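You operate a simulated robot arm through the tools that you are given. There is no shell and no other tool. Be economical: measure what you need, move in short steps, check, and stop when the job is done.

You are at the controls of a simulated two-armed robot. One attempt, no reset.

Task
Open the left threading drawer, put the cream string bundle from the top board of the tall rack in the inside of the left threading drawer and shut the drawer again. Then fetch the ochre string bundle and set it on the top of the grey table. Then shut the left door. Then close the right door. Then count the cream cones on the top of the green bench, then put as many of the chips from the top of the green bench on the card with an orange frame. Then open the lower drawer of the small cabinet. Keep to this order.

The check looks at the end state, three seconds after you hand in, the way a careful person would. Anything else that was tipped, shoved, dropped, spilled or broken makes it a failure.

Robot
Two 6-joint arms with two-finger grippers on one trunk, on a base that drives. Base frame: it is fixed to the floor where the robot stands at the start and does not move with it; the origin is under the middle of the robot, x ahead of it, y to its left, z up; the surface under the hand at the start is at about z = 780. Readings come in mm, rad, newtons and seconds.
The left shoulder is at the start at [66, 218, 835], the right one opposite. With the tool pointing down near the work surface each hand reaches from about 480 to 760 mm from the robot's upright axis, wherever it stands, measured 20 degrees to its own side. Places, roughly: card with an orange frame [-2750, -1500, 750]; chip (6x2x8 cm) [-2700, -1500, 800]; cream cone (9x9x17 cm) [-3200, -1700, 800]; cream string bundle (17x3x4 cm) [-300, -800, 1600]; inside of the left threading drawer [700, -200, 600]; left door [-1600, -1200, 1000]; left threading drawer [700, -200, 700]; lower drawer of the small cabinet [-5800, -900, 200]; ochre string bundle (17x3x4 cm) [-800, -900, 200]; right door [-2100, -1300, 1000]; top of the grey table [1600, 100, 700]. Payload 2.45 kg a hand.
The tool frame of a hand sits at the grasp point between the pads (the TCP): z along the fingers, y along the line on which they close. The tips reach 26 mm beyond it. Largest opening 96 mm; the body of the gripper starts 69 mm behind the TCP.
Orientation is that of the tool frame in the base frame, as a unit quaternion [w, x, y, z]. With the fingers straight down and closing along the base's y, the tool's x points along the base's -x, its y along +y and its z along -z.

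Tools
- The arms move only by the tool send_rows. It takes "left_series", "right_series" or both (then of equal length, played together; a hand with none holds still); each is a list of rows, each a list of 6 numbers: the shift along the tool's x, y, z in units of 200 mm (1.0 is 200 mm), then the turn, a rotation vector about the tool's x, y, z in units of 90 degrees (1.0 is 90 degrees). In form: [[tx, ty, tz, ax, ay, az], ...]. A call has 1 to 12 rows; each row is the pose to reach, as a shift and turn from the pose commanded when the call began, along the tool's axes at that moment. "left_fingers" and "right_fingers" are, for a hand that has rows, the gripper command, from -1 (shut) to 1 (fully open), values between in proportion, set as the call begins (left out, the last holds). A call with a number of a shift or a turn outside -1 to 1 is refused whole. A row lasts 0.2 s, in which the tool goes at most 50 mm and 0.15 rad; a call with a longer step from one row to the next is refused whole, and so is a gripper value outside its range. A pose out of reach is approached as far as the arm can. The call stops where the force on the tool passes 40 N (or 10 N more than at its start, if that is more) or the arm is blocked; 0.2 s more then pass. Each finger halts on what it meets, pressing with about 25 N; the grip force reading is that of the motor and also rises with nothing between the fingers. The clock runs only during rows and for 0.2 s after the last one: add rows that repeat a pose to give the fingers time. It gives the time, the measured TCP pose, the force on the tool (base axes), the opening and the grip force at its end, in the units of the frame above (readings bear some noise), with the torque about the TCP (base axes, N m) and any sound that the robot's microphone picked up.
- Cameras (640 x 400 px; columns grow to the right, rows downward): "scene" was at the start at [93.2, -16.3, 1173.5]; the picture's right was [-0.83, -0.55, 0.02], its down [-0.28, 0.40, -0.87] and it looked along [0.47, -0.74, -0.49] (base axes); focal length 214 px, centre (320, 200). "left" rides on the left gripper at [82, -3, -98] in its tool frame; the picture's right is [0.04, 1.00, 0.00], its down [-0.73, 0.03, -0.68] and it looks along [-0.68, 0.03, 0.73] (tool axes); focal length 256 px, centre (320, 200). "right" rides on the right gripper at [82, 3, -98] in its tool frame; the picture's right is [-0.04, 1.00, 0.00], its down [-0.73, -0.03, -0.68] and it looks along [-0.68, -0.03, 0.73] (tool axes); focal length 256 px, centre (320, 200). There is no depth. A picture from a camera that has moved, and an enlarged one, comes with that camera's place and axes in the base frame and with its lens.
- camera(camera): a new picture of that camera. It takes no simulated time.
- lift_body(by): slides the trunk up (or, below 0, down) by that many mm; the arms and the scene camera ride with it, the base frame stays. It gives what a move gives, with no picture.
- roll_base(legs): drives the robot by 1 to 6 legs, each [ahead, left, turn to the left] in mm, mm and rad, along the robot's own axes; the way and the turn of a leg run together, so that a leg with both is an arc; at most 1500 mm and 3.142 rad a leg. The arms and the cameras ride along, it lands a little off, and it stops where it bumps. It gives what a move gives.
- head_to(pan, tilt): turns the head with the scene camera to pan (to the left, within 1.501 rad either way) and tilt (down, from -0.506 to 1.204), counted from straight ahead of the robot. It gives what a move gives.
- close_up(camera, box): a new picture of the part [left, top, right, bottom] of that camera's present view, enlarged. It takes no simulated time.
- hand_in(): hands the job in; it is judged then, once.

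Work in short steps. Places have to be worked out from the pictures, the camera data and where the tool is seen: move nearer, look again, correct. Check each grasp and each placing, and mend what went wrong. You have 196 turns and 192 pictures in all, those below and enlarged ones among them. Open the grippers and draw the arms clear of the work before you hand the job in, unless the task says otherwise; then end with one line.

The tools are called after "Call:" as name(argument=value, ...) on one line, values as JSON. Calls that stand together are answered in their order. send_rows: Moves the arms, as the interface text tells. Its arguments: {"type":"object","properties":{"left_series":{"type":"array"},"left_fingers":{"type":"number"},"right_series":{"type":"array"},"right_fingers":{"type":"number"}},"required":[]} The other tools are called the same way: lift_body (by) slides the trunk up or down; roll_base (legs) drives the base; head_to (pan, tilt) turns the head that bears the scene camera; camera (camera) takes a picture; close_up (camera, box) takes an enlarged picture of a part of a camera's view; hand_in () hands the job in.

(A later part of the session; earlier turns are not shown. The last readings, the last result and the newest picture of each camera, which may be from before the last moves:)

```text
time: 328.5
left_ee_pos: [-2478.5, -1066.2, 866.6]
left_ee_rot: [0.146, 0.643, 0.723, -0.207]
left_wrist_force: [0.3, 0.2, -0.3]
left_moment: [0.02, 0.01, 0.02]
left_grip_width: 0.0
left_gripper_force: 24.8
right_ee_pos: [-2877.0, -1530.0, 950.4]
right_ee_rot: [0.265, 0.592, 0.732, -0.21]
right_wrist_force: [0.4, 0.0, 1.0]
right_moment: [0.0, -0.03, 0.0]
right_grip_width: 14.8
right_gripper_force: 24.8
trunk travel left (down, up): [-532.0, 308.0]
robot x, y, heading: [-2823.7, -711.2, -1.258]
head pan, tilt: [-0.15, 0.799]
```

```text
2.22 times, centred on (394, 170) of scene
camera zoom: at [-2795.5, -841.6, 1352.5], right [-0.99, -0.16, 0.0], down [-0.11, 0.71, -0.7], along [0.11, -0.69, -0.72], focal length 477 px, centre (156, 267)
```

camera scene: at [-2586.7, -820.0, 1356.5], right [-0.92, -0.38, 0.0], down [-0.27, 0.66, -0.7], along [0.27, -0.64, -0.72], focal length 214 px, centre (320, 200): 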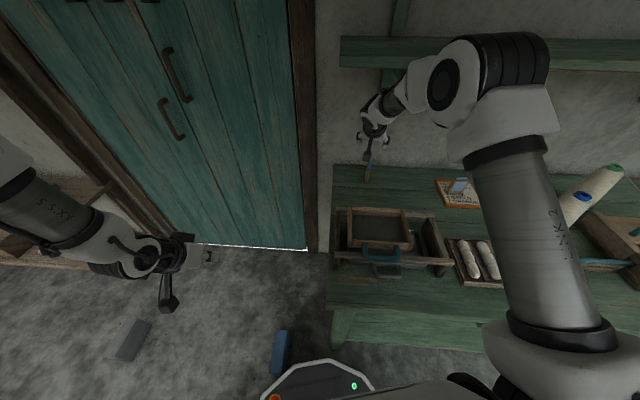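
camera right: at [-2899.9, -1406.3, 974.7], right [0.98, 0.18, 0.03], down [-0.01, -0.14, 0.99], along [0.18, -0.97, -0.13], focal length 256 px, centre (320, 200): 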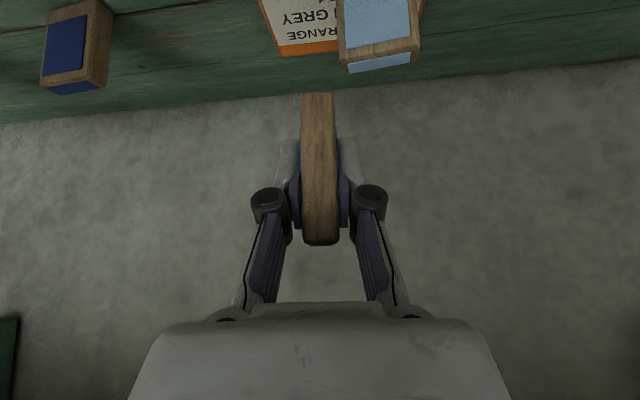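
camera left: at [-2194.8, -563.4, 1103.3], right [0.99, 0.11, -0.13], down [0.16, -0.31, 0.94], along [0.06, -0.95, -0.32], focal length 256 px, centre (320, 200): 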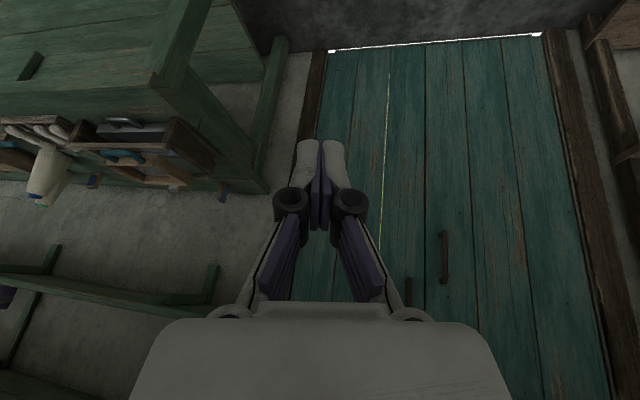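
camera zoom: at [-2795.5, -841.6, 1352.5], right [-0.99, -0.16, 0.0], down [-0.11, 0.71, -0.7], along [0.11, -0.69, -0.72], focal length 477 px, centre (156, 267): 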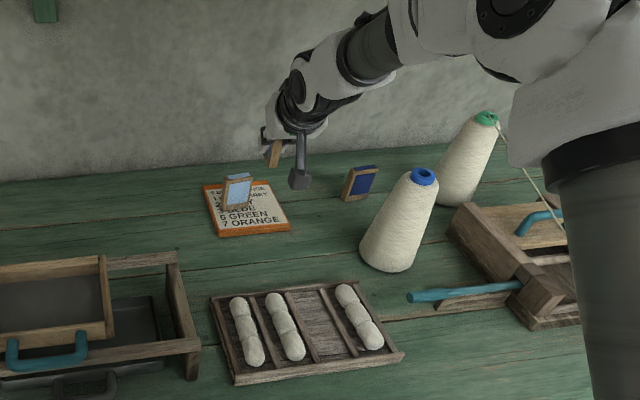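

Chip 2 hangs above the card's right part, clear of chip 1. I lower 110 mm, then in small steps to contact.

Call:
lift_body(by=-108)

Call:
camera(camera="right")

Call:
lift_body(by=-6)

Call:
lift_body(by=-5)

```text
time: 329.9
left_ee_pos: [-2478.5, -1066.2, 758.7]
left_ee_rot: [0.146, 0.643, 0.723, -0.208]
left_wrist_force: [0.1, 0.4, 0.6]
left_moment: [-0.01, -0.03, -0.02]
left_grip_width: 0.0
left_gripper_force: 24.8
right_ee_pos: [-2876.6, -1528.7, 843.1]
right_ee_rot: [0.265, 0.592, 0.731, -0.21]
right_wrist_force: [-0.2, -0.3, -0.7]
right_moment: [-0.01, -0.02, 0.01]
right_grip_width: 15.0
right_gripper_force: 24.8
trunk travel left (down, up): [-424.0, 416.0]
robot x, y, heading: [-2826.9, -713.3, -1.259]
head pan, tilt: [-0.15, 0.799]
```

```text
32 pictures are left
camera right: at [-2900.0, -1406.1, 866.9], right [0.98, 0.18, 0.03], down [-0.01, -0.14, 0.99], along [0.18, -0.97, -0.13], focal length 256 px, centre (320, 200)
```

right: 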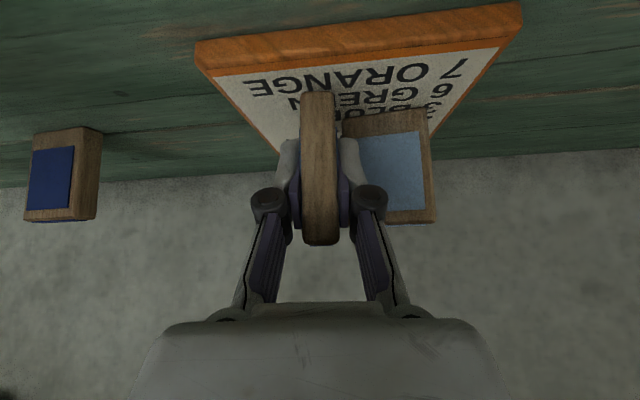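

```text
time: 330.5
left_ee_pos: [-2479.1, -1066.3, 753.4]
left_ee_rot: [0.146, 0.643, 0.723, -0.209]
left_wrist_force: [0.6, 0.6, -0.3]
left_moment: [-0.01, 0.01, -0.03]
left_grip_width: 0.0
left_gripper_force: 25.3
right_ee_pos: [-2877.6, -1530.0, 836.2]
right_ee_rot: [0.264, 0.592, 0.731, -0.211]
right_wrist_force: [0.3, 0.9, -0.5]
right_moment: [-0.02, -0.01, 0.01]
right_grip_width: 14.8
right_gripper_force: 24.6
trunk travel left (down, up): [-418.0, 422.0]
robot x, y, heading: [-2827.8, -713.1, -1.263]
head pan, tilt: [-0.15, 0.799]
```

```text
time: 331.0
left_ee_pos: [-2479.7, -1065.3, 747.4]
left_ee_rot: [0.145, 0.643, 0.723, -0.208]
left_wrist_force: [0.1, -0.3, -0.3]
left_moment: [0.01, 0.01, -0.01]
left_grip_width: 0.0
left_gripper_force: 24.8
right_ee_pos: [-2876.5, -1530.1, 833.7]
right_ee_rot: [0.266, 0.592, 0.731, -0.212]
right_wrist_force: [-0.7, -2.5, 9.7]
right_moment: [-0.06, 0.03, -0.02]
right_grip_width: 14.8
right_gripper_force: 25.3
trunk travel left (down, up): [-413.0, 427.0]
robot x, y, heading: [-2822.0, -715.9, -1.264]
head pan, tilt: [-0.15, 0.799]
```

Contact with the card (10 N). I release with a small opening and raise the hand.

Call:
lift_body(by=-2)

Call:
send_rows(right_series=[[0, 0, 0, 0, 0, 0], [0, 0, 0, 0, 0, 0], [0, 0, 0, 0, 0, 0]], right_fingers=-0.35)

Call:
lift_body(by=150)

Call:
close_up(camera="scene", box=[250, 100, 490, 250])

```text
time: 331.6
left_ee_pos: [-2479.4, -1063.6, 746.3]
left_ee_rot: [0.146, 0.643, 0.722, -0.209]
left_wrist_force: [-0.7, -0.1, 0.2]
left_moment: [0.02, -0.01, 0.0]
left_grip_width: 0.0
left_gripper_force: 25.3
right_ee_pos: [-2876.0, -1528.9, 833.1]
right_ee_rot: [0.266, 0.592, 0.73, -0.213]
right_wrist_force: [-1.6, -5.2, 19.5]
right_moment: [-0.15, 0.02, -0.01]
right_grip_width: 14.8
right_gripper_force: 25.0
trunk travel left (down, up): [-411.0, 429.0]
robot x, y, heading: [-2824.0, -710.4, -1.255]
head pan, tilt: [-0.15, 0.799]
```

```text
time: 332.4
left_ee_pos: [-2479.9, -1065.6, 746.8]
left_ee_rot: [0.146, 0.642, 0.723, -0.208]
left_wrist_force: [0.4, 0.1, -0.1]
left_moment: [-0.02, -0.02, -0.03]
left_grip_width: 0.1
left_gripper_force: 25.1
right_ee_pos: [-2876.4, -1529.1, 829.7]
right_ee_rot: [0.264, 0.592, 0.731, -0.211]
right_wrist_force: [-0.6, -0.6, 0.2]
right_moment: [0.0, 0.02, -0.02]
right_grip_width: 31.4
right_gripper_force: 0.1
trunk travel left (down, up): [-411.0, 429.0]
robot x, y, heading: [-2820.9, -714.6, -1.259]
head pan, tilt: [-0.15, 0.799]
```

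```text
time: 334.1
left_ee_pos: [-2479.2, -1066.1, 896.8]
left_ee_rot: [0.145, 0.643, 0.723, -0.208]
left_wrist_force: [-0.6, -0.3, -1.0]
left_moment: [-0.02, 0.01, -0.02]
left_grip_width: 0.0
left_gripper_force: 25.6
right_ee_pos: [-2875.8, -1529.5, 978.0]
right_ee_rot: [0.264, 0.592, 0.732, -0.21]
right_wrist_force: [-0.2, 0.2, 0.7]
right_moment: [0.02, -0.01, -0.03]
right_grip_width: 31.0
right_gripper_force: 0.1
trunk travel left (down, up): [-561.0, 279.0]
robot x, y, heading: [-2819.4, -714.4, -1.265]
head pan, tilt: [-0.15, 0.799]
```

```text
2.67 times, centred on (370, 175) of scene
camera zoom: at [-2795.6, -841.8, 1381.4], right [-0.99, -0.16, 0.0], down [-0.11, 0.71, -0.7], along [0.11, -0.69, -0.72], focal length 572 px, centre (187, 267)
```

zoom: 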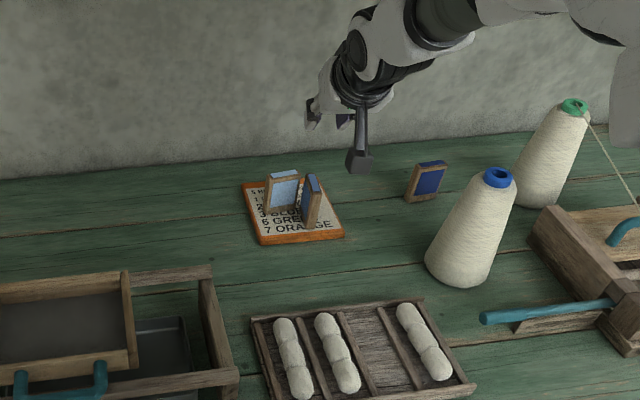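

Both chips stand on the card and nothing else moved. Now the small cabinet: I raise the trunk, back off 350 mm and look right to see the yarn's course and the way.

Call:
lift_body(by=200)

Call:
roll_base(legs=[[-350, 0, 0]])

Call:
head_to(pan=-0.9, tilt=0.5)

Call:
camera(camera="scene")

Call:
head_to(pan=-1.5, tilt=0.4)

Call:
camera(camera="scene")

```text
time: 335.5
left_ee_pos: [-2478.9, -1066.2, 1031.0]
left_ee_rot: [0.146, 0.643, 0.722, -0.208]
left_wrist_force: [-0.8, 0.1, 0.0]
left_moment: [-0.02, -0.02, 0.01]
left_grip_width: 0.0
left_gripper_force: 25.3
right_ee_pos: [-2878.0, -1522.9, 1101.8]
right_ee_rot: [0.253, 0.594, 0.736, -0.204]
right_wrist_force: [-2.3, 1.9, -4.2]
right_moment: [-0.31, -0.24, 0.1]
right_grip_width: 30.8
right_gripper_force: 0.2
trunk travel left (down, up): [-695.0, 145.0]
robot x, y, heading: [-2821.7, -711.7, -1.264]
head pan, tilt: [-0.15, 0.799]
stopped: the force on the tool passed its limit at 69 N (the readings are from after the stop); the commanded pose is now the measured one
```

```text
time: 337.8
left_ee_pos: [-2588.2, -737.1, 1030.4]
left_ee_rot: [0.144, 0.649, 0.717, -0.209]
left_wrist_force: [0.1, -0.2, -0.4]
left_moment: [0.05, 0.03, -0.02]
left_grip_width: 0.0
left_gripper_force: 25.1
right_ee_pos: [-2994.8, -1188.2, 1101.4]
right_ee_rot: [0.251, 0.6, 0.732, -0.205]
right_wrist_force: [-0.3, -0.5, 0.4]
right_moment: [-0.01, 0.01, 0.03]
right_grip_width: 31.1
right_gripper_force: 0.0
trunk travel left (down, up): [-695.0, 145.0]
robot x, y, heading: [-2928.7, -381.0, -1.278]
head pan, tilt: [-0.15, 0.799]
```

```text
time: 338.9
left_ee_pos: [-2588.2, -738.2, 1030.6]
left_ee_rot: [0.144, 0.649, 0.717, -0.209]
left_wrist_force: [-0.7, 0.0, 0.1]
left_moment: [0.01, -0.01, 0.0]
left_grip_width: 0.0
left_gripper_force: 25.0
right_ee_pos: [-2995.7, -1188.1, 1100.8]
right_ee_rot: [0.251, 0.6, 0.731, -0.206]
right_wrist_force: [0.0, -0.4, 0.5]
right_moment: [-0.05, 0.02, -0.01]
right_grip_width: 31.1
right_gripper_force: 0.0
trunk travel left (down, up): [-695.0, 145.0]
robot x, y, heading: [-2930.3, -374.7, -1.279]
head pan, tilt: [-0.901, 0.499]
```

```text
30 pictures are left
camera scene: at [-2965.3, -501.5, 1541.7], right [-0.82, 0.57, 0.0], down [0.27, 0.39, -0.88], along [-0.5, -0.72, -0.48], focal length 214 px, centre (320, 200)
```

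scene: 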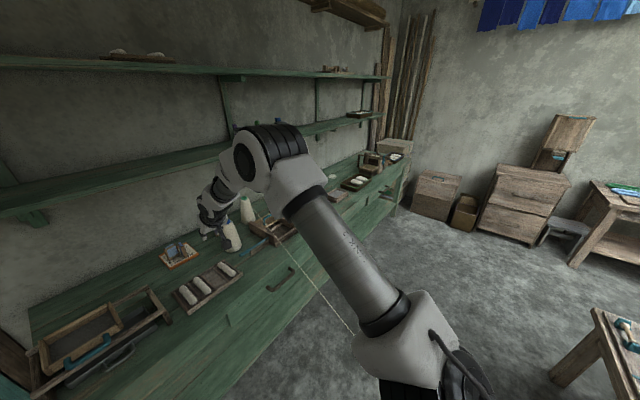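

```text
time: 339.9
left_ee_pos: [-2588.7, -735.0, 1029.2]
left_ee_rot: [0.144, 0.649, 0.717, -0.209]
left_wrist_force: [-0.1, 1.3, -0.3]
left_moment: [-0.01, 0.02, -0.01]
left_grip_width: 0.3
left_gripper_force: 25.4
right_ee_pos: [-2995.6, -1186.9, 1100.5]
right_ee_rot: [0.251, 0.6, 0.731, -0.206]
right_wrist_force: [0.5, -0.5, -0.4]
right_moment: [0.02, 0.0, -0.02]
right_grip_width: 31.2
right_gripper_force: 0.0
trunk travel left (down, up): [-695.0, 145.0]
robot x, y, heading: [-2928.3, -375.7, -1.278]
head pan, tilt: [-1.499, 0.4]
```

```text
29 pictures are left
camera scene: at [-2999.9, -459.6, 1550.9], right [-0.36, 0.93, 0.0], down [0.36, 0.14, -0.92], along [-0.86, -0.33, -0.39], focal length 214 px, centre (320, 200)
```

scene: 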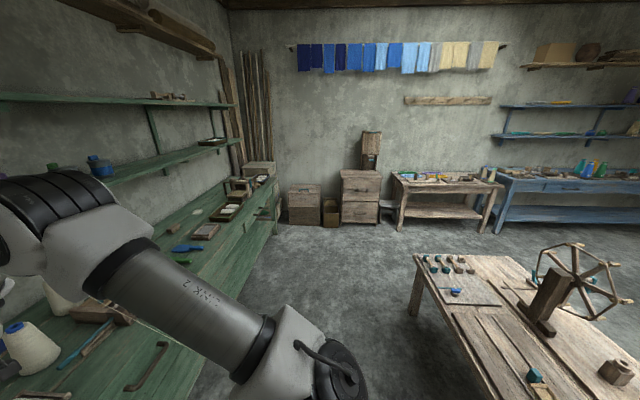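

Raising touched the shelf from below and stopped; I have since backed clear. The small cabinet stands at about (-5700,-900) beyond the yarn, which runs on past my right shoulder. I first move left away from it, fold the right arm, and then look where the yarn ends.

Call:
roll_base(legs=[[0, 600, 0]])

Call:
send_rows(right_series=[[0.1, 0, -0.1, 0, 0.08, 0], [0.2, 0, -0.2, 0, 0.16, 0], [0.3, 0, -0.3, 0, 0.24, 0], [0.4, 0, -0.4, 0, 0.32, 0], [0.5, 0, -0.5, 0, 0.4, 0], [0.6, 0, -0.6, 0, 0.45, 0], [0.7, 0, -0.7, 0, 0.45, 0], [0.8, 0, -0.8, 0, 0.45, 0], [0.8, 0, -0.8, 0, 0.45, 0]])

Call:
roll_base(legs=[[-150, 0, 0], [0, 0, -1.2]])

Call:
head_to(pan=-0.9, tilt=0.4)

Call:
camera(camera="scene")

```text
time: 343.3
left_ee_pos: [-2006.5, -557.6, 1030.5]
left_ee_rot: [0.146, 0.646, 0.72, -0.208]
left_wrist_force: [0.0, -0.5, -0.6]
left_moment: [0.0, -0.03, -0.03]
left_grip_width: 0.4
left_gripper_force: 24.6
right_ee_pos: [-2408.8, -1011.9, 1101.3]
right_ee_rot: [0.251, 0.597, 0.733, -0.205]
right_wrist_force: [0.0, 0.2, 0.3]
right_moment: [0.02, 0.0, 0.0]
right_grip_width: 31.2
right_gripper_force: 0.1
trunk travel left (down, up): [-695.0, 145.0]
robot x, y, heading: [-2346.8, -200.7, -1.274]
head pan, tilt: [-1.499, 0.4]
```

```text
time: 345.3
left_ee_pos: [-2006.5, -557.7, 1029.5]
left_ee_rot: [0.144, 0.646, 0.721, -0.208]
left_wrist_force: [-0.2, 0.6, -0.5]
left_moment: [0.02, 0.0, 0.0]
left_grip_width: 0.0
left_gripper_force: 25.5
right_ee_pos: [-2455.7, -791.6, 1129.3]
right_ee_rot: [-0.018, 0.631, 0.775, 0.014]
right_wrist_force: [0.1, -0.8, -0.5]
right_moment: [0.0, 0.02, -0.03]
right_grip_width: 31.1
right_gripper_force: 0.2
trunk travel left (down, up): [-695.0, 145.0]
robot x, y, heading: [-2350.8, -201.2, -1.271]
head pan, tilt: [-1.499, 0.4]
```

```text
time: 349.6
left_ee_pos: [-2584.6, -510.0, 1030.9]
left_ee_rot: [0.006, 0.935, 0.247, -0.254]
left_wrist_force: [-1.2, 0.2, -1.0]
left_moment: [0.04, 0.01, 0.01]
left_grip_width: 0.3
left_gripper_force: 24.9
right_ee_pos: [-2977.7, -191.2, 1131.1]
right_ee_rot: [-0.007, 0.953, 0.302, 0.022]
right_wrist_force: [0.5, -0.5, -0.4]
right_moment: [0.04, -0.02, 0.0]
right_grip_width: 31.2
right_gripper_force: 0.0
trunk travel left (down, up): [-695.0, 145.0]
robot x, y, heading: [-2395.0, -52.7, -2.434]
head pan, tilt: [-1.499, 0.4]
```

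```text
time: 350.6
left_ee_pos: [-2584.9, -509.7, 1030.6]
left_ee_rot: [0.007, 0.935, 0.247, -0.254]
left_wrist_force: [-0.6, -1.2, -0.1]
left_moment: [-0.01, 0.0, -0.02]
left_grip_width: 0.1
left_gripper_force: 24.7
right_ee_pos: [-2978.4, -191.8, 1129.6]
right_ee_rot: [-0.007, 0.953, 0.301, 0.022]
right_wrist_force: [-0.1, -1.1, -0.1]
right_moment: [0.05, -0.02, 0.0]
right_grip_width: 31.1
right_gripper_force: 0.0
trunk travel left (down, up): [-695.0, 145.0]
robot x, y, heading: [-2389.2, -58.7, -2.43]
head pan, tilt: [-0.901, 0.4]
```

```text
28 pictures are left
camera scene: at [-2522.5, -70.0, 1550.9], right [0.19, 0.98, 0.0], down [0.38, -0.07, -0.92], along [-0.9, 0.18, -0.39], focal length 214 px, centre (320, 200)
```

scene: 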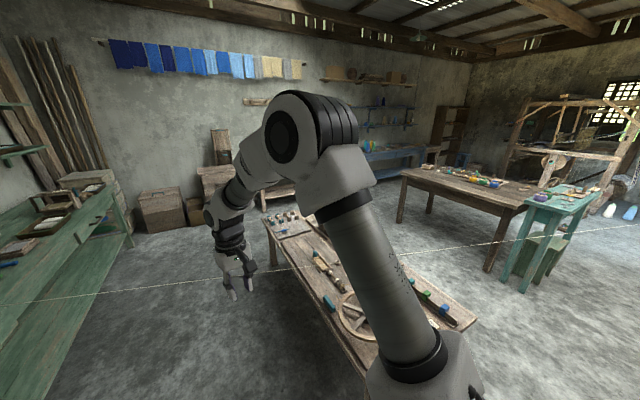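

The yarn crosses in front of me and runs on toward the right. I look further right for its end.

Call:
head_to(pan=-1.5, tilt=0.4)

Call:
camera(camera="scene")

```text
time: 351.6
left_ee_pos: [-2585.2, -509.1, 1029.9]
left_ee_rot: [0.008, 0.935, 0.248, -0.254]
left_wrist_force: [-0.1, -0.4, 0.1]
left_moment: [-0.02, -0.01, -0.02]
left_grip_width: 0.1
left_gripper_force: 25.6
right_ee_pos: [-2978.7, -191.9, 1129.9]
right_ee_rot: [-0.006, 0.953, 0.302, 0.021]
right_wrist_force: [0.2, 0.0, -0.3]
right_moment: [0.0, 0.02, -0.02]
right_grip_width: 31.0
right_gripper_force: 0.1
trunk travel left (down, up): [-695.0, 145.0]
robot x, y, heading: [-2395.2, -53.4, -2.432]
head pan, tilt: [-1.499, 0.4]
```

```text
27 pictures are left
camera scene: at [-2496.9, -21.9, 1550.9], right [0.71, 0.7, 0.0], down [0.27, -0.28, -0.92], along [-0.65, 0.65, -0.39], focal length 214 px, centre (320, 200)
```

scene: 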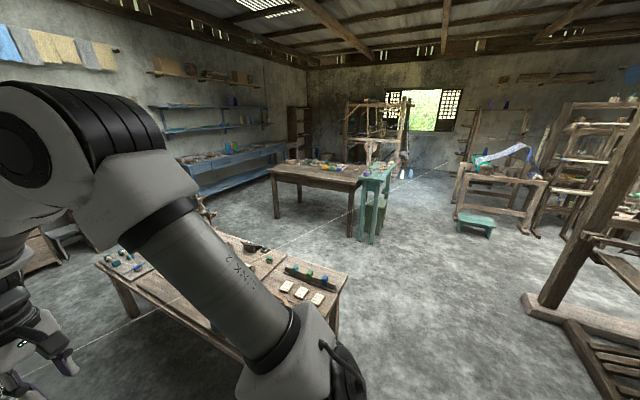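

The yarn runs straight along x≈-3250 from the cone on the bench to a frame far across the room, so I must pass under it. I lower the trunk fully and measure the yarn's height against the horizon.

Call:
lift_body(by=-400)

Call:
lift_body(by=-290)

Call:
head_to(pan=-0.5, tilt=0.0)

Call:
camera(camera="scene")

```text
time: 355.4
left_ee_pos: [-2584.2, -510.2, 629.9]
left_ee_rot: [0.006, 0.935, 0.247, -0.254]
left_wrist_force: [0.2, 0.3, -0.3]
left_moment: [0.0, -0.01, -0.01]
left_grip_width: 0.1
left_gripper_force: 25.3
right_ee_pos: [-2979.2, -191.6, 730.5]
right_ee_rot: [-0.007, 0.953, 0.301, 0.021]
right_wrist_force: [-0.5, 0.0, 0.2]
right_moment: [-0.02, -0.04, -0.02]
right_grip_width: 31.1
right_gripper_force: 0.0
trunk travel left (down, up): [-295.0, 545.0]
robot x, y, heading: [-2394.1, -55.8, -2.434]
head pan, tilt: [-1.499, 0.4]
```

```text
time: 358.4
left_ee_pos: [-2584.9, -510.0, 340.6]
left_ee_rot: [0.007, 0.935, 0.247, -0.255]
left_wrist_force: [0.9, -0.5, 0.2]
left_moment: [0.01, -0.02, 0.01]
left_grip_width: 0.0
left_gripper_force: 24.9
right_ee_pos: [-2977.8, -191.7, 440.0]
right_ee_rot: [-0.007, 0.953, 0.302, 0.021]
right_wrist_force: [0.2, 0.2, -0.1]
right_moment: [-0.03, 0.0, 0.02]
right_grip_width: 31.4
right_gripper_force: 0.1
trunk travel left (down, up): [-5.0, 835.0]
robot x, y, heading: [-2394.0, -59.2, -2.43]
head pan, tilt: [-1.499, 0.4]
```

```text
time: 359.6
left_ee_pos: [-2585.6, -508.8, 340.6]
left_ee_rot: [0.007, 0.935, 0.247, -0.254]
left_wrist_force: [-0.1, -0.3, -0.6]
left_moment: [-0.01, -0.01, 0.01]
left_grip_width: 0.0
left_gripper_force: 24.1
right_ee_pos: [-2978.4, -190.9, 440.1]
right_ee_rot: [-0.008, 0.953, 0.302, 0.022]
right_wrist_force: [-0.1, 0.5, 0.1]
right_moment: [0.03, -0.01, 0.0]
right_grip_width: 31.2
right_gripper_force: 0.1
trunk travel left (down, up): [-5.0, 835.0]
robot x, y, heading: [-2394.4, -53.7, -2.429]
head pan, tilt: [-0.499, 0.0]
```

```text
26 pictures are left
camera scene: at [-2519.6, -106.2, 897.9], right [-0.21, 0.98, 0.0], down [0.0, 0.0, -1.0], along [-0.98, -0.21, 0.0], focal length 214 px, centre (320, 200)
```

scene: 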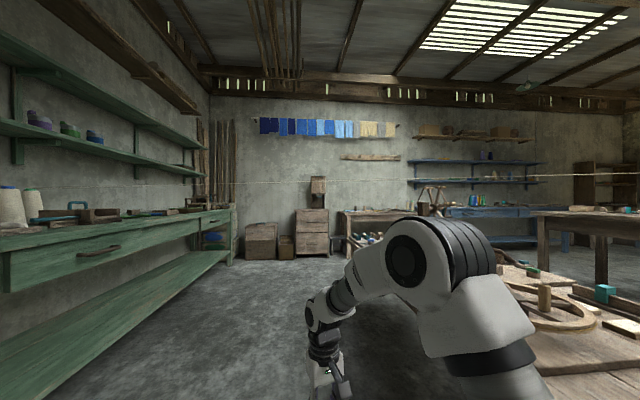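

Against the horizon (z 898) the yarn is at about z 967. With the trunk down and head tilted the robot should be below 900. I check the left elbow's height the same way.

Call:
head_to(pan=0.6, tilt=0.0)

Call:
camera(camera="scene")

```text
time: 360.9
left_ee_pos: [-2584.7, -509.8, 340.2]
left_ee_rot: [0.007, 0.935, 0.247, -0.255]
left_wrist_force: [0.3, -0.4, 0.2]
left_moment: [-0.02, 0.02, -0.01]
left_grip_width: 0.3
left_gripper_force: 25.0
right_ee_pos: [-2979.6, -191.9, 439.3]
right_ee_rot: [-0.006, 0.953, 0.302, 0.021]
right_wrist_force: [-0.4, -0.4, 0.2]
right_moment: [0.01, 0.03, 0.03]
right_grip_width: 31.0
right_gripper_force: 0.0
trunk travel left (down, up): [-5.0, 835.0]
robot x, y, heading: [-2391.5, -49.8, -2.436]
head pan, tilt: [0.6, 0.0]
```

```text
25 pictures are left
camera scene: at [-2454.9, -174.5, 897.9], right [-0.97, 0.26, 0.0], down [0.0, 0.0, -1.0], along [-0.26, -0.97, 0.0], focal length 214 px, centre (320, 200)
```

scene: 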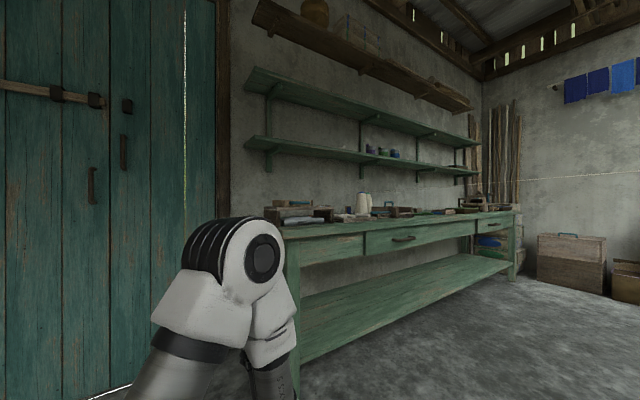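

Both elbows stay below the horizon line, so everything passes under the yarn with about 70 mm to spare. I tilt the head down, turn to face the cabinet wall, and drive through the corridor between bench and winder table.

Call:
head_to(pan=0.0, tilt=1.1)

Call:
roll_base(legs=[[0, 0, -0.375], [0, 346, 0], [1300, 0, 0], [900, 0, 0]])

Call:
head_to(pan=-0.2, tilt=0.3)

Call:
camera(camera="scene")

```text
time: 362.3
left_ee_pos: [-2583.9, -509.7, 340.9]
left_ee_rot: [0.007, 0.935, 0.247, -0.254]
left_wrist_force: [-1.4, 0.3, -0.6]
left_moment: [-0.01, -0.02, 0.02]
left_grip_width: 0.1
left_gripper_force: 25.0
right_ee_pos: [-2978.4, -191.0, 440.0]
right_ee_rot: [-0.007, 0.953, 0.302, 0.022]
right_wrist_force: [-0.4, -0.2, -0.3]
right_moment: [-0.03, 0.03, 0.01]
right_grip_width: 31.3
right_gripper_force: 0.0
trunk travel left (down, up): [-5.0, 835.0]
robot x, y, heading: [-2395.1, -54.4, -2.435]
head pan, tilt: [0.0, 1.1]
```

```text
time: 376.4
left_ee_pos: [-4740.6, -1473.8, 340.5]
left_ee_rot: [-0.041, 0.965, 0.067, -0.251]
left_wrist_force: [0.2, 0.4, 0.3]
left_moment: [-0.04, -0.02, 0.01]
left_grip_width: 0.0
left_gripper_force: 25.2
right_ee_pos: [-4988.6, -1033.0, 441.0]
right_ee_rot: [-0.003, 0.993, 0.116, 0.022]
right_wrist_force: [0.5, -0.5, 0.7]
right_moment: [0.01, -0.02, -0.01]
right_grip_width: 31.4
right_gripper_force: 0.0
trunk travel left (down, up): [-5.0, 835.0]
robot x, y, heading: [-4395.6, -1122.8, -2.816]
head pan, tilt: [0.0, 1.1]
```

```text
time: 377.5
left_ee_pos: [-4741.1, -1473.4, 340.9]
left_ee_rot: [-0.042, 0.965, 0.067, -0.252]
left_wrist_force: [0.3, -0.2, 0.5]
left_moment: [0.03, 0.02, 0.0]
left_grip_width: 0.0
left_gripper_force: 25.0
right_ee_pos: [-4989.2, -1033.4, 439.5]
right_ee_rot: [-0.003, 0.993, 0.117, 0.023]
right_wrist_force: [0.2, -0.6, -0.5]
right_moment: [-0.06, 0.0, -0.01]
right_grip_width: 30.9
right_gripper_force: 0.0
trunk travel left (down, up): [-5.0, 835.0]
robot x, y, heading: [-4395.6, -1117.7, -2.81]
head pan, tilt: [-0.201, 0.3]
```

```text
24 pictures are left
camera scene: at [-4534.7, -1150.7, 870.1], right [-0.13, 0.99, 0.0], down [0.29, 0.04, -0.95], along [-0.95, -0.12, -0.3], focal length 214 px, centre (320, 200)
```

scene: 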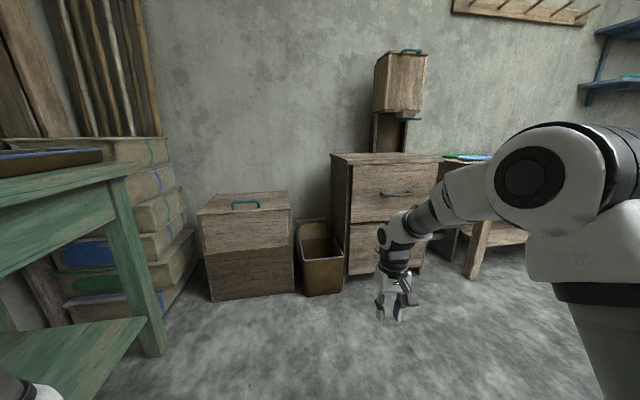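

Passed under the yarn with no contact. The small cabinet is ahead-right, its upper handle about (-5786,-865,535); my right hand hides the lower one. I pitch the right hand forward and roll it so it closes vertically.

Call:
send_rows(right_series=[[0, 0, 0, 0, -0.09, 0], [0, 0, 0, 0, -0.18, 0], [0, 0, 0, 0, -0.27, 0], [0, 0, 0, 0, -0.36, 0], [0, 0, 0, 0, -0.45, 0], [0, 0, 0, 0, -0.54, 0], [0, 0, 0, 0, -0.63, 0], [0, 0, 0, 0, -0.72, 0], [0, 0, 0, 0, -0.8, 0], [0, 0, 0, 0, -0.8, 0]], right_fingers=0.4)

Call:
send_rows(right_series=[[0, 0, 0, 0, 0, -0.09], [0, 0, 0, 0, 0, -0.18], [0, 0, 0, 0, 0, -0.27], [0, 0, 0, 0, 0, -0.36], [0, 0, 0, 0, 0, -0.45], [0, 0, 0, 0, 0, -0.54], [0, 0, 0, 0, 0, -0.63], [0, 0, 0, 0, 0, -0.72], [0, 0, 0, 0, 0, -0.81], [0, 0, 0, 0, 0, -0.9], [0, 0, 0, 0, 0, -0.98], [0, 0, 0, 0, 0, -0.98]])

Call:
camera(camera="scene")

```text
time: 379.7
left_ee_pos: [-4740.8, -1474.6, 339.0]
left_ee_rot: [-0.042, 0.965, 0.067, -0.249]
left_wrist_force: [0.0, 0.6, -0.7]
left_moment: [0.0, -0.01, -0.02]
left_grip_width: 0.0
left_gripper_force: 24.7
right_ee_pos: [-4994.3, -1017.1, 474.8]
right_ee_rot: [0.001, 0.828, 0.065, -0.556]
right_wrist_force: [-0.1, 0.5, -0.2]
right_moment: [0.04, -0.03, -0.04]
right_grip_width: 67.1
right_gripper_force: 0.0
right hand out of reach, approached as far as the arm can: row 5, 6, 7, 8, 9, 10
trunk travel left (down, up): [-5.0, 835.0]
robot x, y, heading: [-4391.4, -1121.1, -2.808]
head pan, tilt: [-0.201, 0.3]
```

```text
time: 382.3
left_ee_pos: [-4740.7, -1475.0, 341.0]
left_ee_rot: [-0.042, 0.965, 0.067, -0.251]
left_wrist_force: [-0.2, 0.1, -1.0]
left_moment: [0.0, 0.0, 0.01]
left_grip_width: 0.1
left_gripper_force: 25.0
right_ee_pos: [-4994.8, -1015.7, 474.4]
right_ee_rot: [-0.386, 0.55, 0.624, -0.399]
right_wrist_force: [-0.8, 0.4, -0.4]
right_moment: [0.0, -0.01, 0.0]
right_grip_width: 67.2
right_gripper_force: 0.1
trunk travel left (down, up): [-5.0, 835.0]
robot x, y, heading: [-4389.9, -1123.6, -2.813]
head pan, tilt: [-0.201, 0.3]
```

```text
23 pictures are left
camera scene: at [-4534.7, -1150.7, 870.2], right [-0.13, 0.99, 0.0], down [0.29, 0.04, -0.96], along [-0.95, -0.12, -0.3], focal length 214 px, centre (320, 200)
```

scene: 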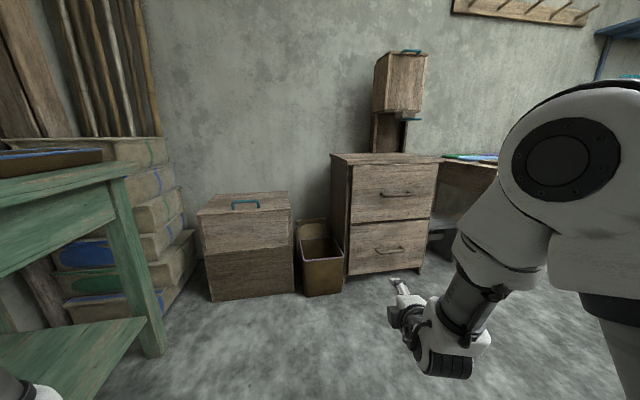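

The lower handle is now visible, at about (-5775,-877,165). The hand is oriented well (22° down, closing vertically); I lower it with the arm in two moves.

Call:
send_rows(right_series=[[-0.008, 0.18, 0.076, 0, 0, 0], [-0.017, 0.37, 0.154, 0, 0, 0], [-0.026, 0.55, 0.23, 0, 0, 0], [-0.034, 0.74, 0.307, 0, 0, 0], [-0.043, 0.923, 0.384, 0, 0, 0], [-0.043, 0.923, 0.384, 0, 0, 0]])

Call:
send_rows(right_series=[[-0.008, 0.17, 0.07, 0, 0, 0], [-0.016, 0.34, 0.14, 0, 0, 0], [-0.022, 0.48, 0.2, 0, 0, 0], [-0.022, 0.48, 0.2, 0, 0, 0]])

Call:
roll_base(legs=[[200, 0, 0], [0, -375, 0]])

Call:
camera(camera="right")

Call:
camera(camera="scene")

```text
time: 383.7
left_ee_pos: [-4740.8, -1474.7, 339.1]
left_ee_rot: [-0.042, 0.965, 0.066, -0.25]
left_wrist_force: [1.0, -0.2, 0.5]
left_moment: [0.01, 0.0, -0.02]
left_grip_width: 0.2
left_gripper_force: 24.9
right_ee_pos: [-4992.5, -1024.6, 274.9]
right_ee_rot: [-0.387, 0.551, 0.622, -0.399]
right_wrist_force: [1.0, -0.3, 0.0]
right_moment: [-0.04, -0.02, 0.01]
right_grip_width: 67.1
right_gripper_force: 0.1
right hand out of reach, approached as far as the arm can: row 1, 2, 3, 4, 5, 6
trunk travel left (down, up): [-5.0, 835.0]
robot x, y, heading: [-4393.2, -1118.0, -2.808]
head pan, tilt: [-0.201, 0.3]
```

```text
time: 384.7
left_ee_pos: [-4740.9, -1474.7, 339.8]
left_ee_rot: [-0.042, 0.965, 0.067, -0.25]
left_wrist_force: [0.4, -1.0, 0.4]
left_moment: [-0.02, -0.03, -0.02]
left_grip_width: 0.0
left_gripper_force: 24.9
right_ee_pos: [-4989.1, -1026.9, 170.4]
right_ee_rot: [-0.387, 0.551, 0.622, -0.4]
right_wrist_force: [0.1, -0.5, 0.4]
right_moment: [-0.04, 0.02, -0.03]
right_grip_width: 67.1
right_gripper_force: 0.1
trunk travel left (down, up): [-5.0, 835.0]
robot x, y, heading: [-4397.5, -1119.4, -2.807]
head pan, tilt: [-0.201, 0.3]
```

```text
time: 388.3
left_ee_pos: [-5061.0, -1165.3, 342.2]
left_ee_rot: [-0.042, 0.965, 0.062, -0.251]
left_wrist_force: [0.4, 0.9, -0.5]
left_moment: [0.02, 0.0, -0.02]
left_grip_width: 0.1
left_gripper_force: 25.2
right_ee_pos: [-5304.4, -715.7, 171.3]
right_ee_rot: [-0.389, 0.554, 0.62, -0.398]
right_wrist_force: [-0.7, 0.0, -0.2]
right_moment: [0.02, 0.0, -0.03]
right_grip_width: 67.2
right_gripper_force: 0.0
trunk travel left (down, up): [-5.0, 835.0]
robot x, y, heading: [-4708.5, -815.3, -2.823]
head pan, tilt: [-0.201, 0.3]
```

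```text
22 pictures are left
camera right: at [-5218.9, -627.5, 209.6], right [0.38, 0.03, -0.92], down [0.68, -0.69, 0.26], along [-0.63, -0.72, -0.28], focal length 256 px, centre (320, 200)
```

right: 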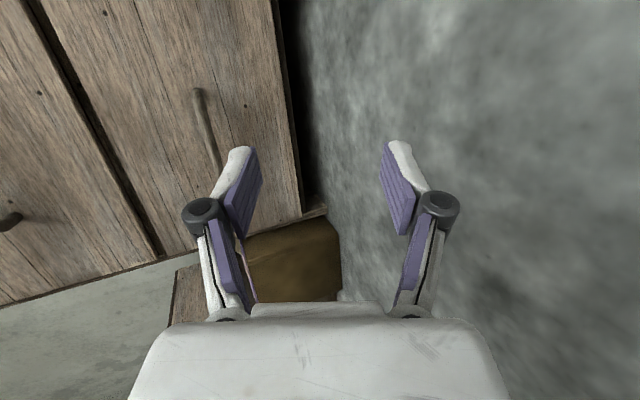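

```text
21 pictures are left
camera scene: at [-4850.8, -844.6, 870.2], right [-0.12, 0.99, 0.0], down [0.29, 0.04, -0.96], along [-0.95, -0.11, -0.3], focal length 214 px, centre (320, 200)
```

scene: 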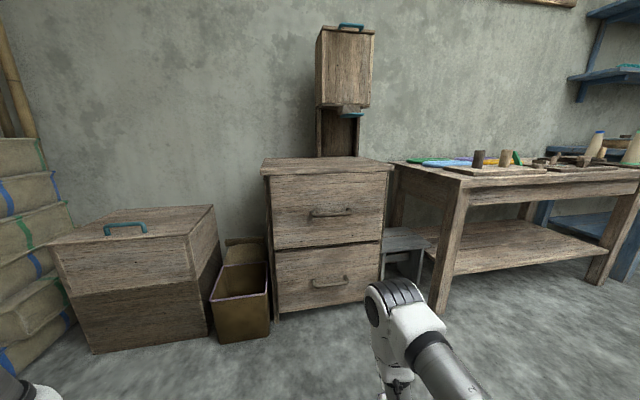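

Triangulated lower handle: about (-5697,-893,215). I raise the trunk 45 mm, shift 46 left and go 300 ahead, then check with the hand camera.

Call:
lift_body(by=45)

Call:
roll_base(legs=[[0, 46, 0], [310, 0, 0]])

Call:
camera(camera="right")

Call:
camera(camera="scene")

```text
time: 389.2
left_ee_pos: [-5061.8, -1165.9, 385.2]
left_ee_rot: [-0.042, 0.965, 0.062, -0.25]
left_wrist_force: [-0.7, 0.1, -0.2]
left_moment: [-0.01, 0.02, 0.06]
left_grip_width: 0.4
left_gripper_force: 25.5
right_ee_pos: [-5303.5, -714.3, 216.4]
right_ee_rot: [-0.388, 0.554, 0.62, -0.397]
right_wrist_force: [0.0, 0.2, -0.4]
right_moment: [-0.02, 0.0, -0.03]
right_grip_width: 67.3
right_gripper_force: 0.1
trunk travel left (down, up): [-50.0, 790.0]
robot x, y, heading: [-4713.0, -814.3, -2.817]
head pan, tilt: [-0.201, 0.3]
```

```text
time: 391.8
left_ee_pos: [-5343.3, -1308.5, 385.8]
left_ee_rot: [-0.043, 0.965, 0.062, -0.251]
left_wrist_force: [0.2, 0.5, 0.0]
left_moment: [-0.04, -0.02, -0.02]
left_grip_width: 0.1
left_gripper_force: 25.8
right_ee_pos: [-5586.7, -857.6, 215.6]
right_ee_rot: [-0.39, 0.553, 0.62, -0.397]
right_wrist_force: [0.8, -0.1, -0.4]
right_moment: [-0.01, 0.02, 0.0]
right_grip_width: 67.0
right_gripper_force: 0.0
trunk travel left (down, up): [-50.0, 790.0]
robot x, y, heading: [-4991.5, -959.5, -2.822]
head pan, tilt: [-0.201, 0.3]
```

```text
20 pictures are left
camera right: at [-5501.5, -769.3, 254.6], right [0.38, 0.03, -0.92], down [0.68, -0.69, 0.26], along [-0.63, -0.72, -0.28], focal length 256 px, centre (320, 200)
```

right: 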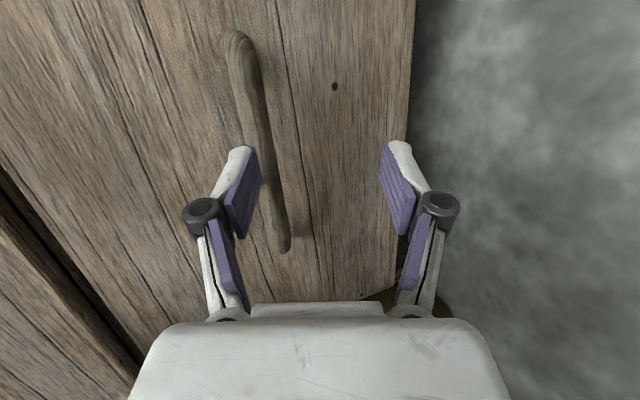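

```text
19 pictures are left
camera scene: at [-5133.2, -986.2, 915.2], right [-0.12, 0.99, 0.0], down [0.29, 0.04, -0.96], along [-0.95, -0.11, -0.3], focal length 214 px, centre (320, 200)
```

scene: 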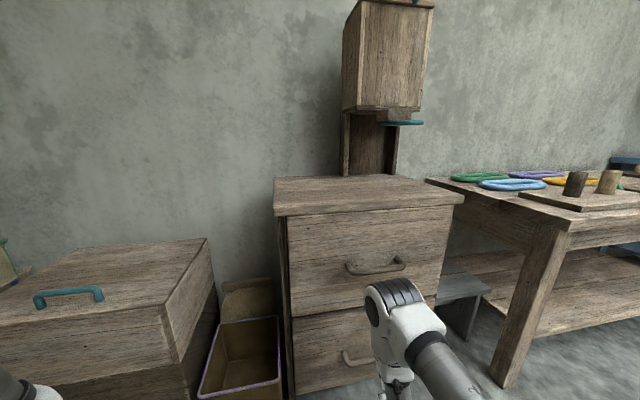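

The handle spans (-5717,-830) to (-5662,-990) at z≈228, 114 mm ahead. I raise 12 mm and drive 102 ahead.

Call:
lift_body(by=12)

Call:
roll_base(legs=[[100, 0, 0]])

Call:
camera(camera="right")

```text
time: 392.4
left_ee_pos: [-5342.0, -1307.6, 397.1]
left_ee_rot: [-0.043, 0.965, 0.061, -0.25]
left_wrist_force: [0.3, -0.7, -0.2]
left_moment: [-0.04, -0.01, -0.03]
left_grip_width: 0.1
left_gripper_force: 24.8
right_ee_pos: [-5586.6, -857.3, 228.8]
right_ee_rot: [-0.388, 0.554, 0.62, -0.398]
right_wrist_force: [0.1, 0.2, 0.0]
right_moment: [0.0, 0.02, 0.0]
right_grip_width: 67.1
right_gripper_force: 0.1
trunk travel left (down, up): [-62.0, 778.0]
robot x, y, heading: [-4994.8, -959.4, -2.822]
head pan, tilt: [-0.201, 0.3]
```

```text
time: 393.5
left_ee_pos: [-5413.2, -1331.4, 396.9]
left_ee_rot: [-0.043, 0.965, 0.061, -0.25]
left_wrist_force: [0.1, -0.4, -0.8]
left_moment: [-0.02, 0.01, 0.02]
left_grip_width: 0.0
left_gripper_force: 25.6
right_ee_pos: [-5653.4, -877.5, 225.4]
right_ee_rot: [-0.388, 0.555, 0.622, -0.393]
right_wrist_force: [2.0, 0.6, -1.2]
right_moment: [0.02, 0.04, 0.08]
right_grip_width: 68.2
right_gripper_force: 0.0
trunk travel left (down, up): [-62.0, 778.0]
robot x, y, heading: [-5063.9, -978.0, -2.826]
head pan, tilt: [-0.201, 0.3]
stopped in leg 1: the force on the tool passed its limit at 64 N (the readings are from after the stop); the commanded pose is now the measured one
```

```text
18 pictures are left
camera right: at [-5568.4, -790.3, 266.4], right [0.39, 0.03, -0.92], down [0.67, -0.69, 0.26], along [-0.63, -0.72, -0.29], focal length 256 px, centre (320, 200)
```

right: 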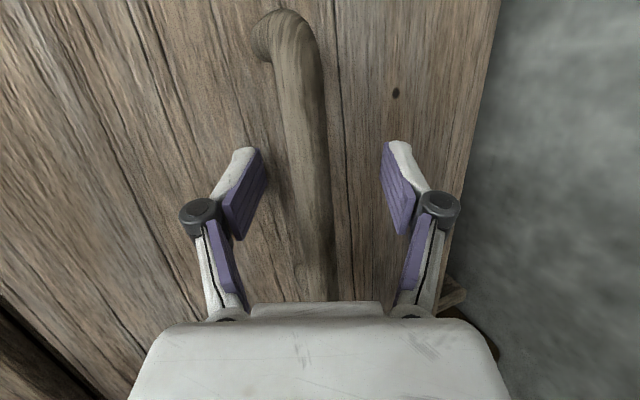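

The upper fingertip touches the drawer face and the bar lies between the fingers. I close on it.

Call:
send_rows(right_series=[[0, 0, 0, 0, 0, 0], [0, 0, 0, 0, 0, 0], [0, 0, 0, 0, 0, 0], [0, 0, 0, 0, 0, 0]], right_fingers=-1)

Call:
camera(camera="right")

```text
time: 394.5
left_ee_pos: [-5413.5, -1330.0, 396.9]
left_ee_rot: [-0.044, 0.965, 0.06, -0.252]
left_wrist_force: [0.2, -0.1, -0.2]
left_moment: [0.02, 0.02, 0.02]
left_grip_width: 0.0
left_gripper_force: 25.0
right_ee_pos: [-5654.1, -878.8, 229.6]
right_ee_rot: [-0.391, 0.554, 0.619, -0.396]
right_wrist_force: [-3.9, 0.9, 26.6]
right_moment: [0.92, 0.12, 0.48]
right_grip_width: 17.0
right_gripper_force: 42.8
trunk travel left (down, up): [-62.0, 778.0]
robot x, y, heading: [-5066.7, -981.4, -2.826]
head pan, tilt: [-0.201, 0.3]
```

```text
17 pictures are left
camera right: at [-5568.8, -790.6, 268.8], right [0.38, 0.03, -0.92], down [0.68, -0.69, 0.25], along [-0.63, -0.72, -0.29], focal length 256 px, centre (320, 200)
```

right: 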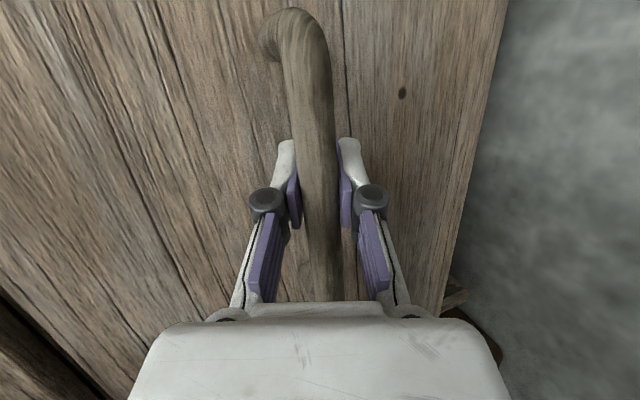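

The handle is gripped (17 mm). I pull straight back 120 mm.

Call:
roll_base(legs=[[-120, 0, 0]])

Call:
camera(camera="scene")

```text
time: 395.8
left_ee_pos: [-5297.9, -1292.8, 398.5]
left_ee_rot: [-0.043, 0.965, 0.062, -0.252]
left_wrist_force: [-0.4, 0.4, 1.2]
left_moment: [-0.01, 0.02, -0.03]
left_grip_width: 0.0
left_gripper_force: 25.3
right_ee_pos: [-5539.5, -840.9, 229.3]
right_ee_rot: [-0.39, 0.554, 0.62, -0.395]
right_wrist_force: [-0.5, -1.2, 33.7]
right_moment: [0.93, 0.06, 0.48]
right_grip_width: 16.9
right_gripper_force: 42.1
trunk travel left (down, up): [-62.0, 778.0]
robot x, y, heading: [-4947.0, -943.4, -2.824]
head pan, tilt: [-0.201, 0.3]
```

```text
16 pictures are left
camera scene: at [-5086.2, -972.1, 927.7], right [-0.12, 0.99, 0.0], down [0.29, 0.04, -0.96], along [-0.95, -0.11, -0.29], focal length 214 px, centre (320, 200)
```

scene: 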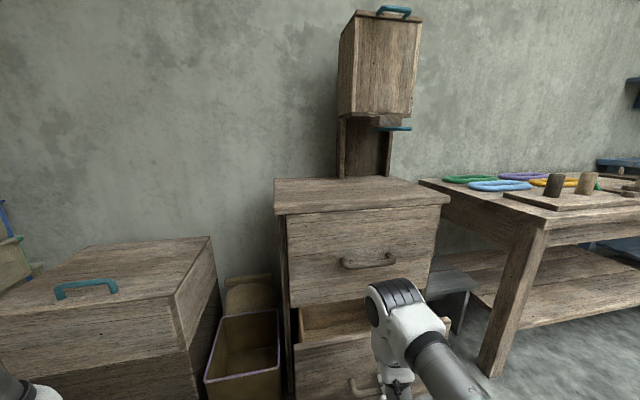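

The lower drawer is opening (the interior shows). I pull another 110 mm.

Call:
roll_base(legs=[[-110, 0, 0]])

Call:
camera(camera="scene")

```text
time: 396.9
left_ee_pos: [-5195.6, -1259.3, 398.3]
left_ee_rot: [-0.044, 0.965, 0.061, -0.251]
left_wrist_force: [-0.9, -0.3, -1.4]
left_moment: [0.01, 0.01, 0.01]
left_grip_width: 0.0
left_gripper_force: 25.3
right_ee_pos: [-5437.7, -808.3, 229.6]
right_ee_rot: [-0.39, 0.553, 0.62, -0.396]
right_wrist_force: [-1.9, 1.4, 25.7]
right_moment: [0.88, 0.09, 0.57]
right_grip_width: 16.9
right_gripper_force: 42.7
trunk travel left (down, up): [-62.0, 778.0]
robot x, y, heading: [-4846.9, -908.7, -2.824]
head pan, tilt: [-0.201, 0.3]
```

```text
15 pictures are left
camera scene: at [-4984.5, -938.3, 927.7], right [-0.12, 0.99, 0.0], down [0.29, 0.04, -0.96], along [-0.95, -0.11, -0.29], focal length 214 px, centre (320, 200)
```

scene: 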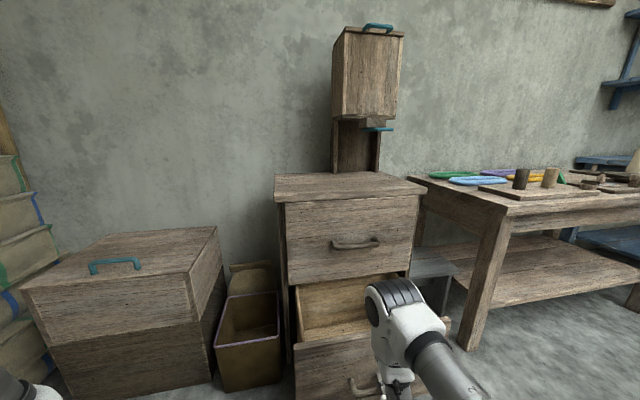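

It is open about 230 mm and the cabinet stands firm. I pull a further 60 mm to be well open; the move stops on force.

Call:
roll_base(legs=[[-60, 0, 0]])

Call:
camera(camera="scene")

```text
time: 397.9
left_ee_pos: [-5148.7, -1245.7, 397.9]
left_ee_rot: [-0.042, 0.965, 0.063, -0.25]
left_wrist_force: [0.1, -1.0, 0.9]
left_moment: [-0.01, 0.01, 0.0]
left_grip_width: 0.0
left_gripper_force: 25.4
right_ee_pos: [-5398.2, -797.8, 234.6]
right_ee_rot: [-0.395, 0.547, 0.617, -0.405]
right_wrist_force: [1.1, 0.9, 2.6]
right_moment: [1.09, 0.34, 0.46]
right_grip_width: 17.3
right_gripper_force: 42.9
trunk travel left (down, up): [-62.0, 778.0]
robot x, y, heading: [-4806.0, -897.4, -2.821]
head pan, tilt: [-0.201, 0.3]
stopped in leg 1: the force on the tool passed its limit at 78 N (the readings are from after the stop); the commanded pose is now the measured one
```

```text
14 pictures are left
camera scene: at [-4940.4, -923.1, 927.1], right [-0.12, 0.99, 0.0], down [0.29, 0.04, -0.96], along [-0.95, -0.12, -0.3], focal length 214 px, centre (320, 200)
```

scene: 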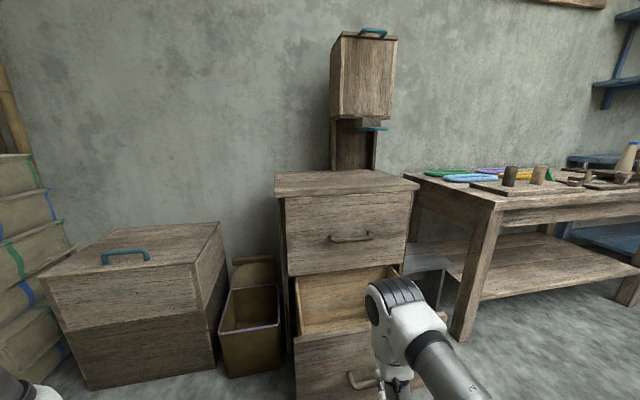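

The drawer reached its stop, fully open at about 270 mm. I release the handle and back straight away.

Call:
send_rows(right_series=[[0, 0, 0, 0, 0, 0], [0, 0, 0, 0, 0, 0], [0, 0, 0, 0, 0, 0]], right_fingers=0.6, left_series=[[0, 0, 0, 0, 0, 0], [0, 0, 0, 0, 0, 0], [0, 0, 0, 0, 0, 0]], left_fingers=0.6)

Call:
roll_base(legs=[[-280, 0, 0]])

Call:
camera(camera="scene")

```text
time: 398.7
left_ee_pos: [-5148.9, -1245.4, 396.8]
left_ee_rot: [-0.042, 0.965, 0.063, -0.251]
left_wrist_force: [0.3, -0.2, 0.6]
left_moment: [0.01, 0.0, 0.03]
left_grip_width: 76.8
left_gripper_force: 0.1
right_ee_pos: [-5398.6, -796.9, 234.4]
right_ee_rot: [-0.394, 0.548, 0.617, -0.405]
right_wrist_force: [-0.9, -1.3, -0.5]
right_moment: [-0.03, 0.01, 0.01]
right_grip_width: 76.6
right_gripper_force: 0.0
trunk travel left (down, up): [-62.0, 778.0]
robot x, y, heading: [-4803.4, -894.3, -2.821]
head pan, tilt: [-0.201, 0.3]
```

```text
time: 400.7
left_ee_pos: [-4885.7, -1158.7, 397.2]
left_ee_rot: [-0.041, 0.965, 0.066, -0.249]
left_wrist_force: [-0.8, 0.5, 0.7]
left_moment: [0.02, 0.0, -0.01]
left_grip_width: 76.7
left_gripper_force: 0.2
right_ee_pos: [-5135.9, -712.3, 232.8]
right_ee_rot: [-0.393, 0.546, 0.618, -0.407]
right_wrist_force: [-0.2, 0.2, 0.0]
right_moment: [0.02, -0.01, 0.01]
right_grip_width: 76.8
right_gripper_force: 0.1
trunk travel left (down, up): [-62.0, 778.0]
robot x, y, heading: [-4540.2, -805.5, -2.812]
head pan, tilt: [-0.201, 0.3]
```

```text
13 pictures are left
camera scene: at [-4678.8, -835.6, 927.2], right [-0.13, 0.99, 0.0], down [0.29, 0.04, -0.96], along [-0.95, -0.12, -0.3], focal length 214 px, centre (320, 200)
```

scene: 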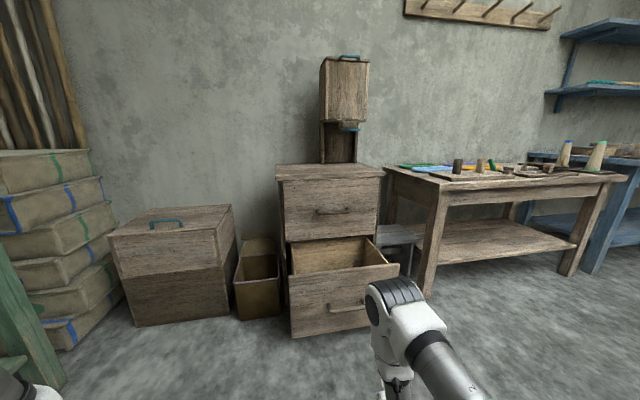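

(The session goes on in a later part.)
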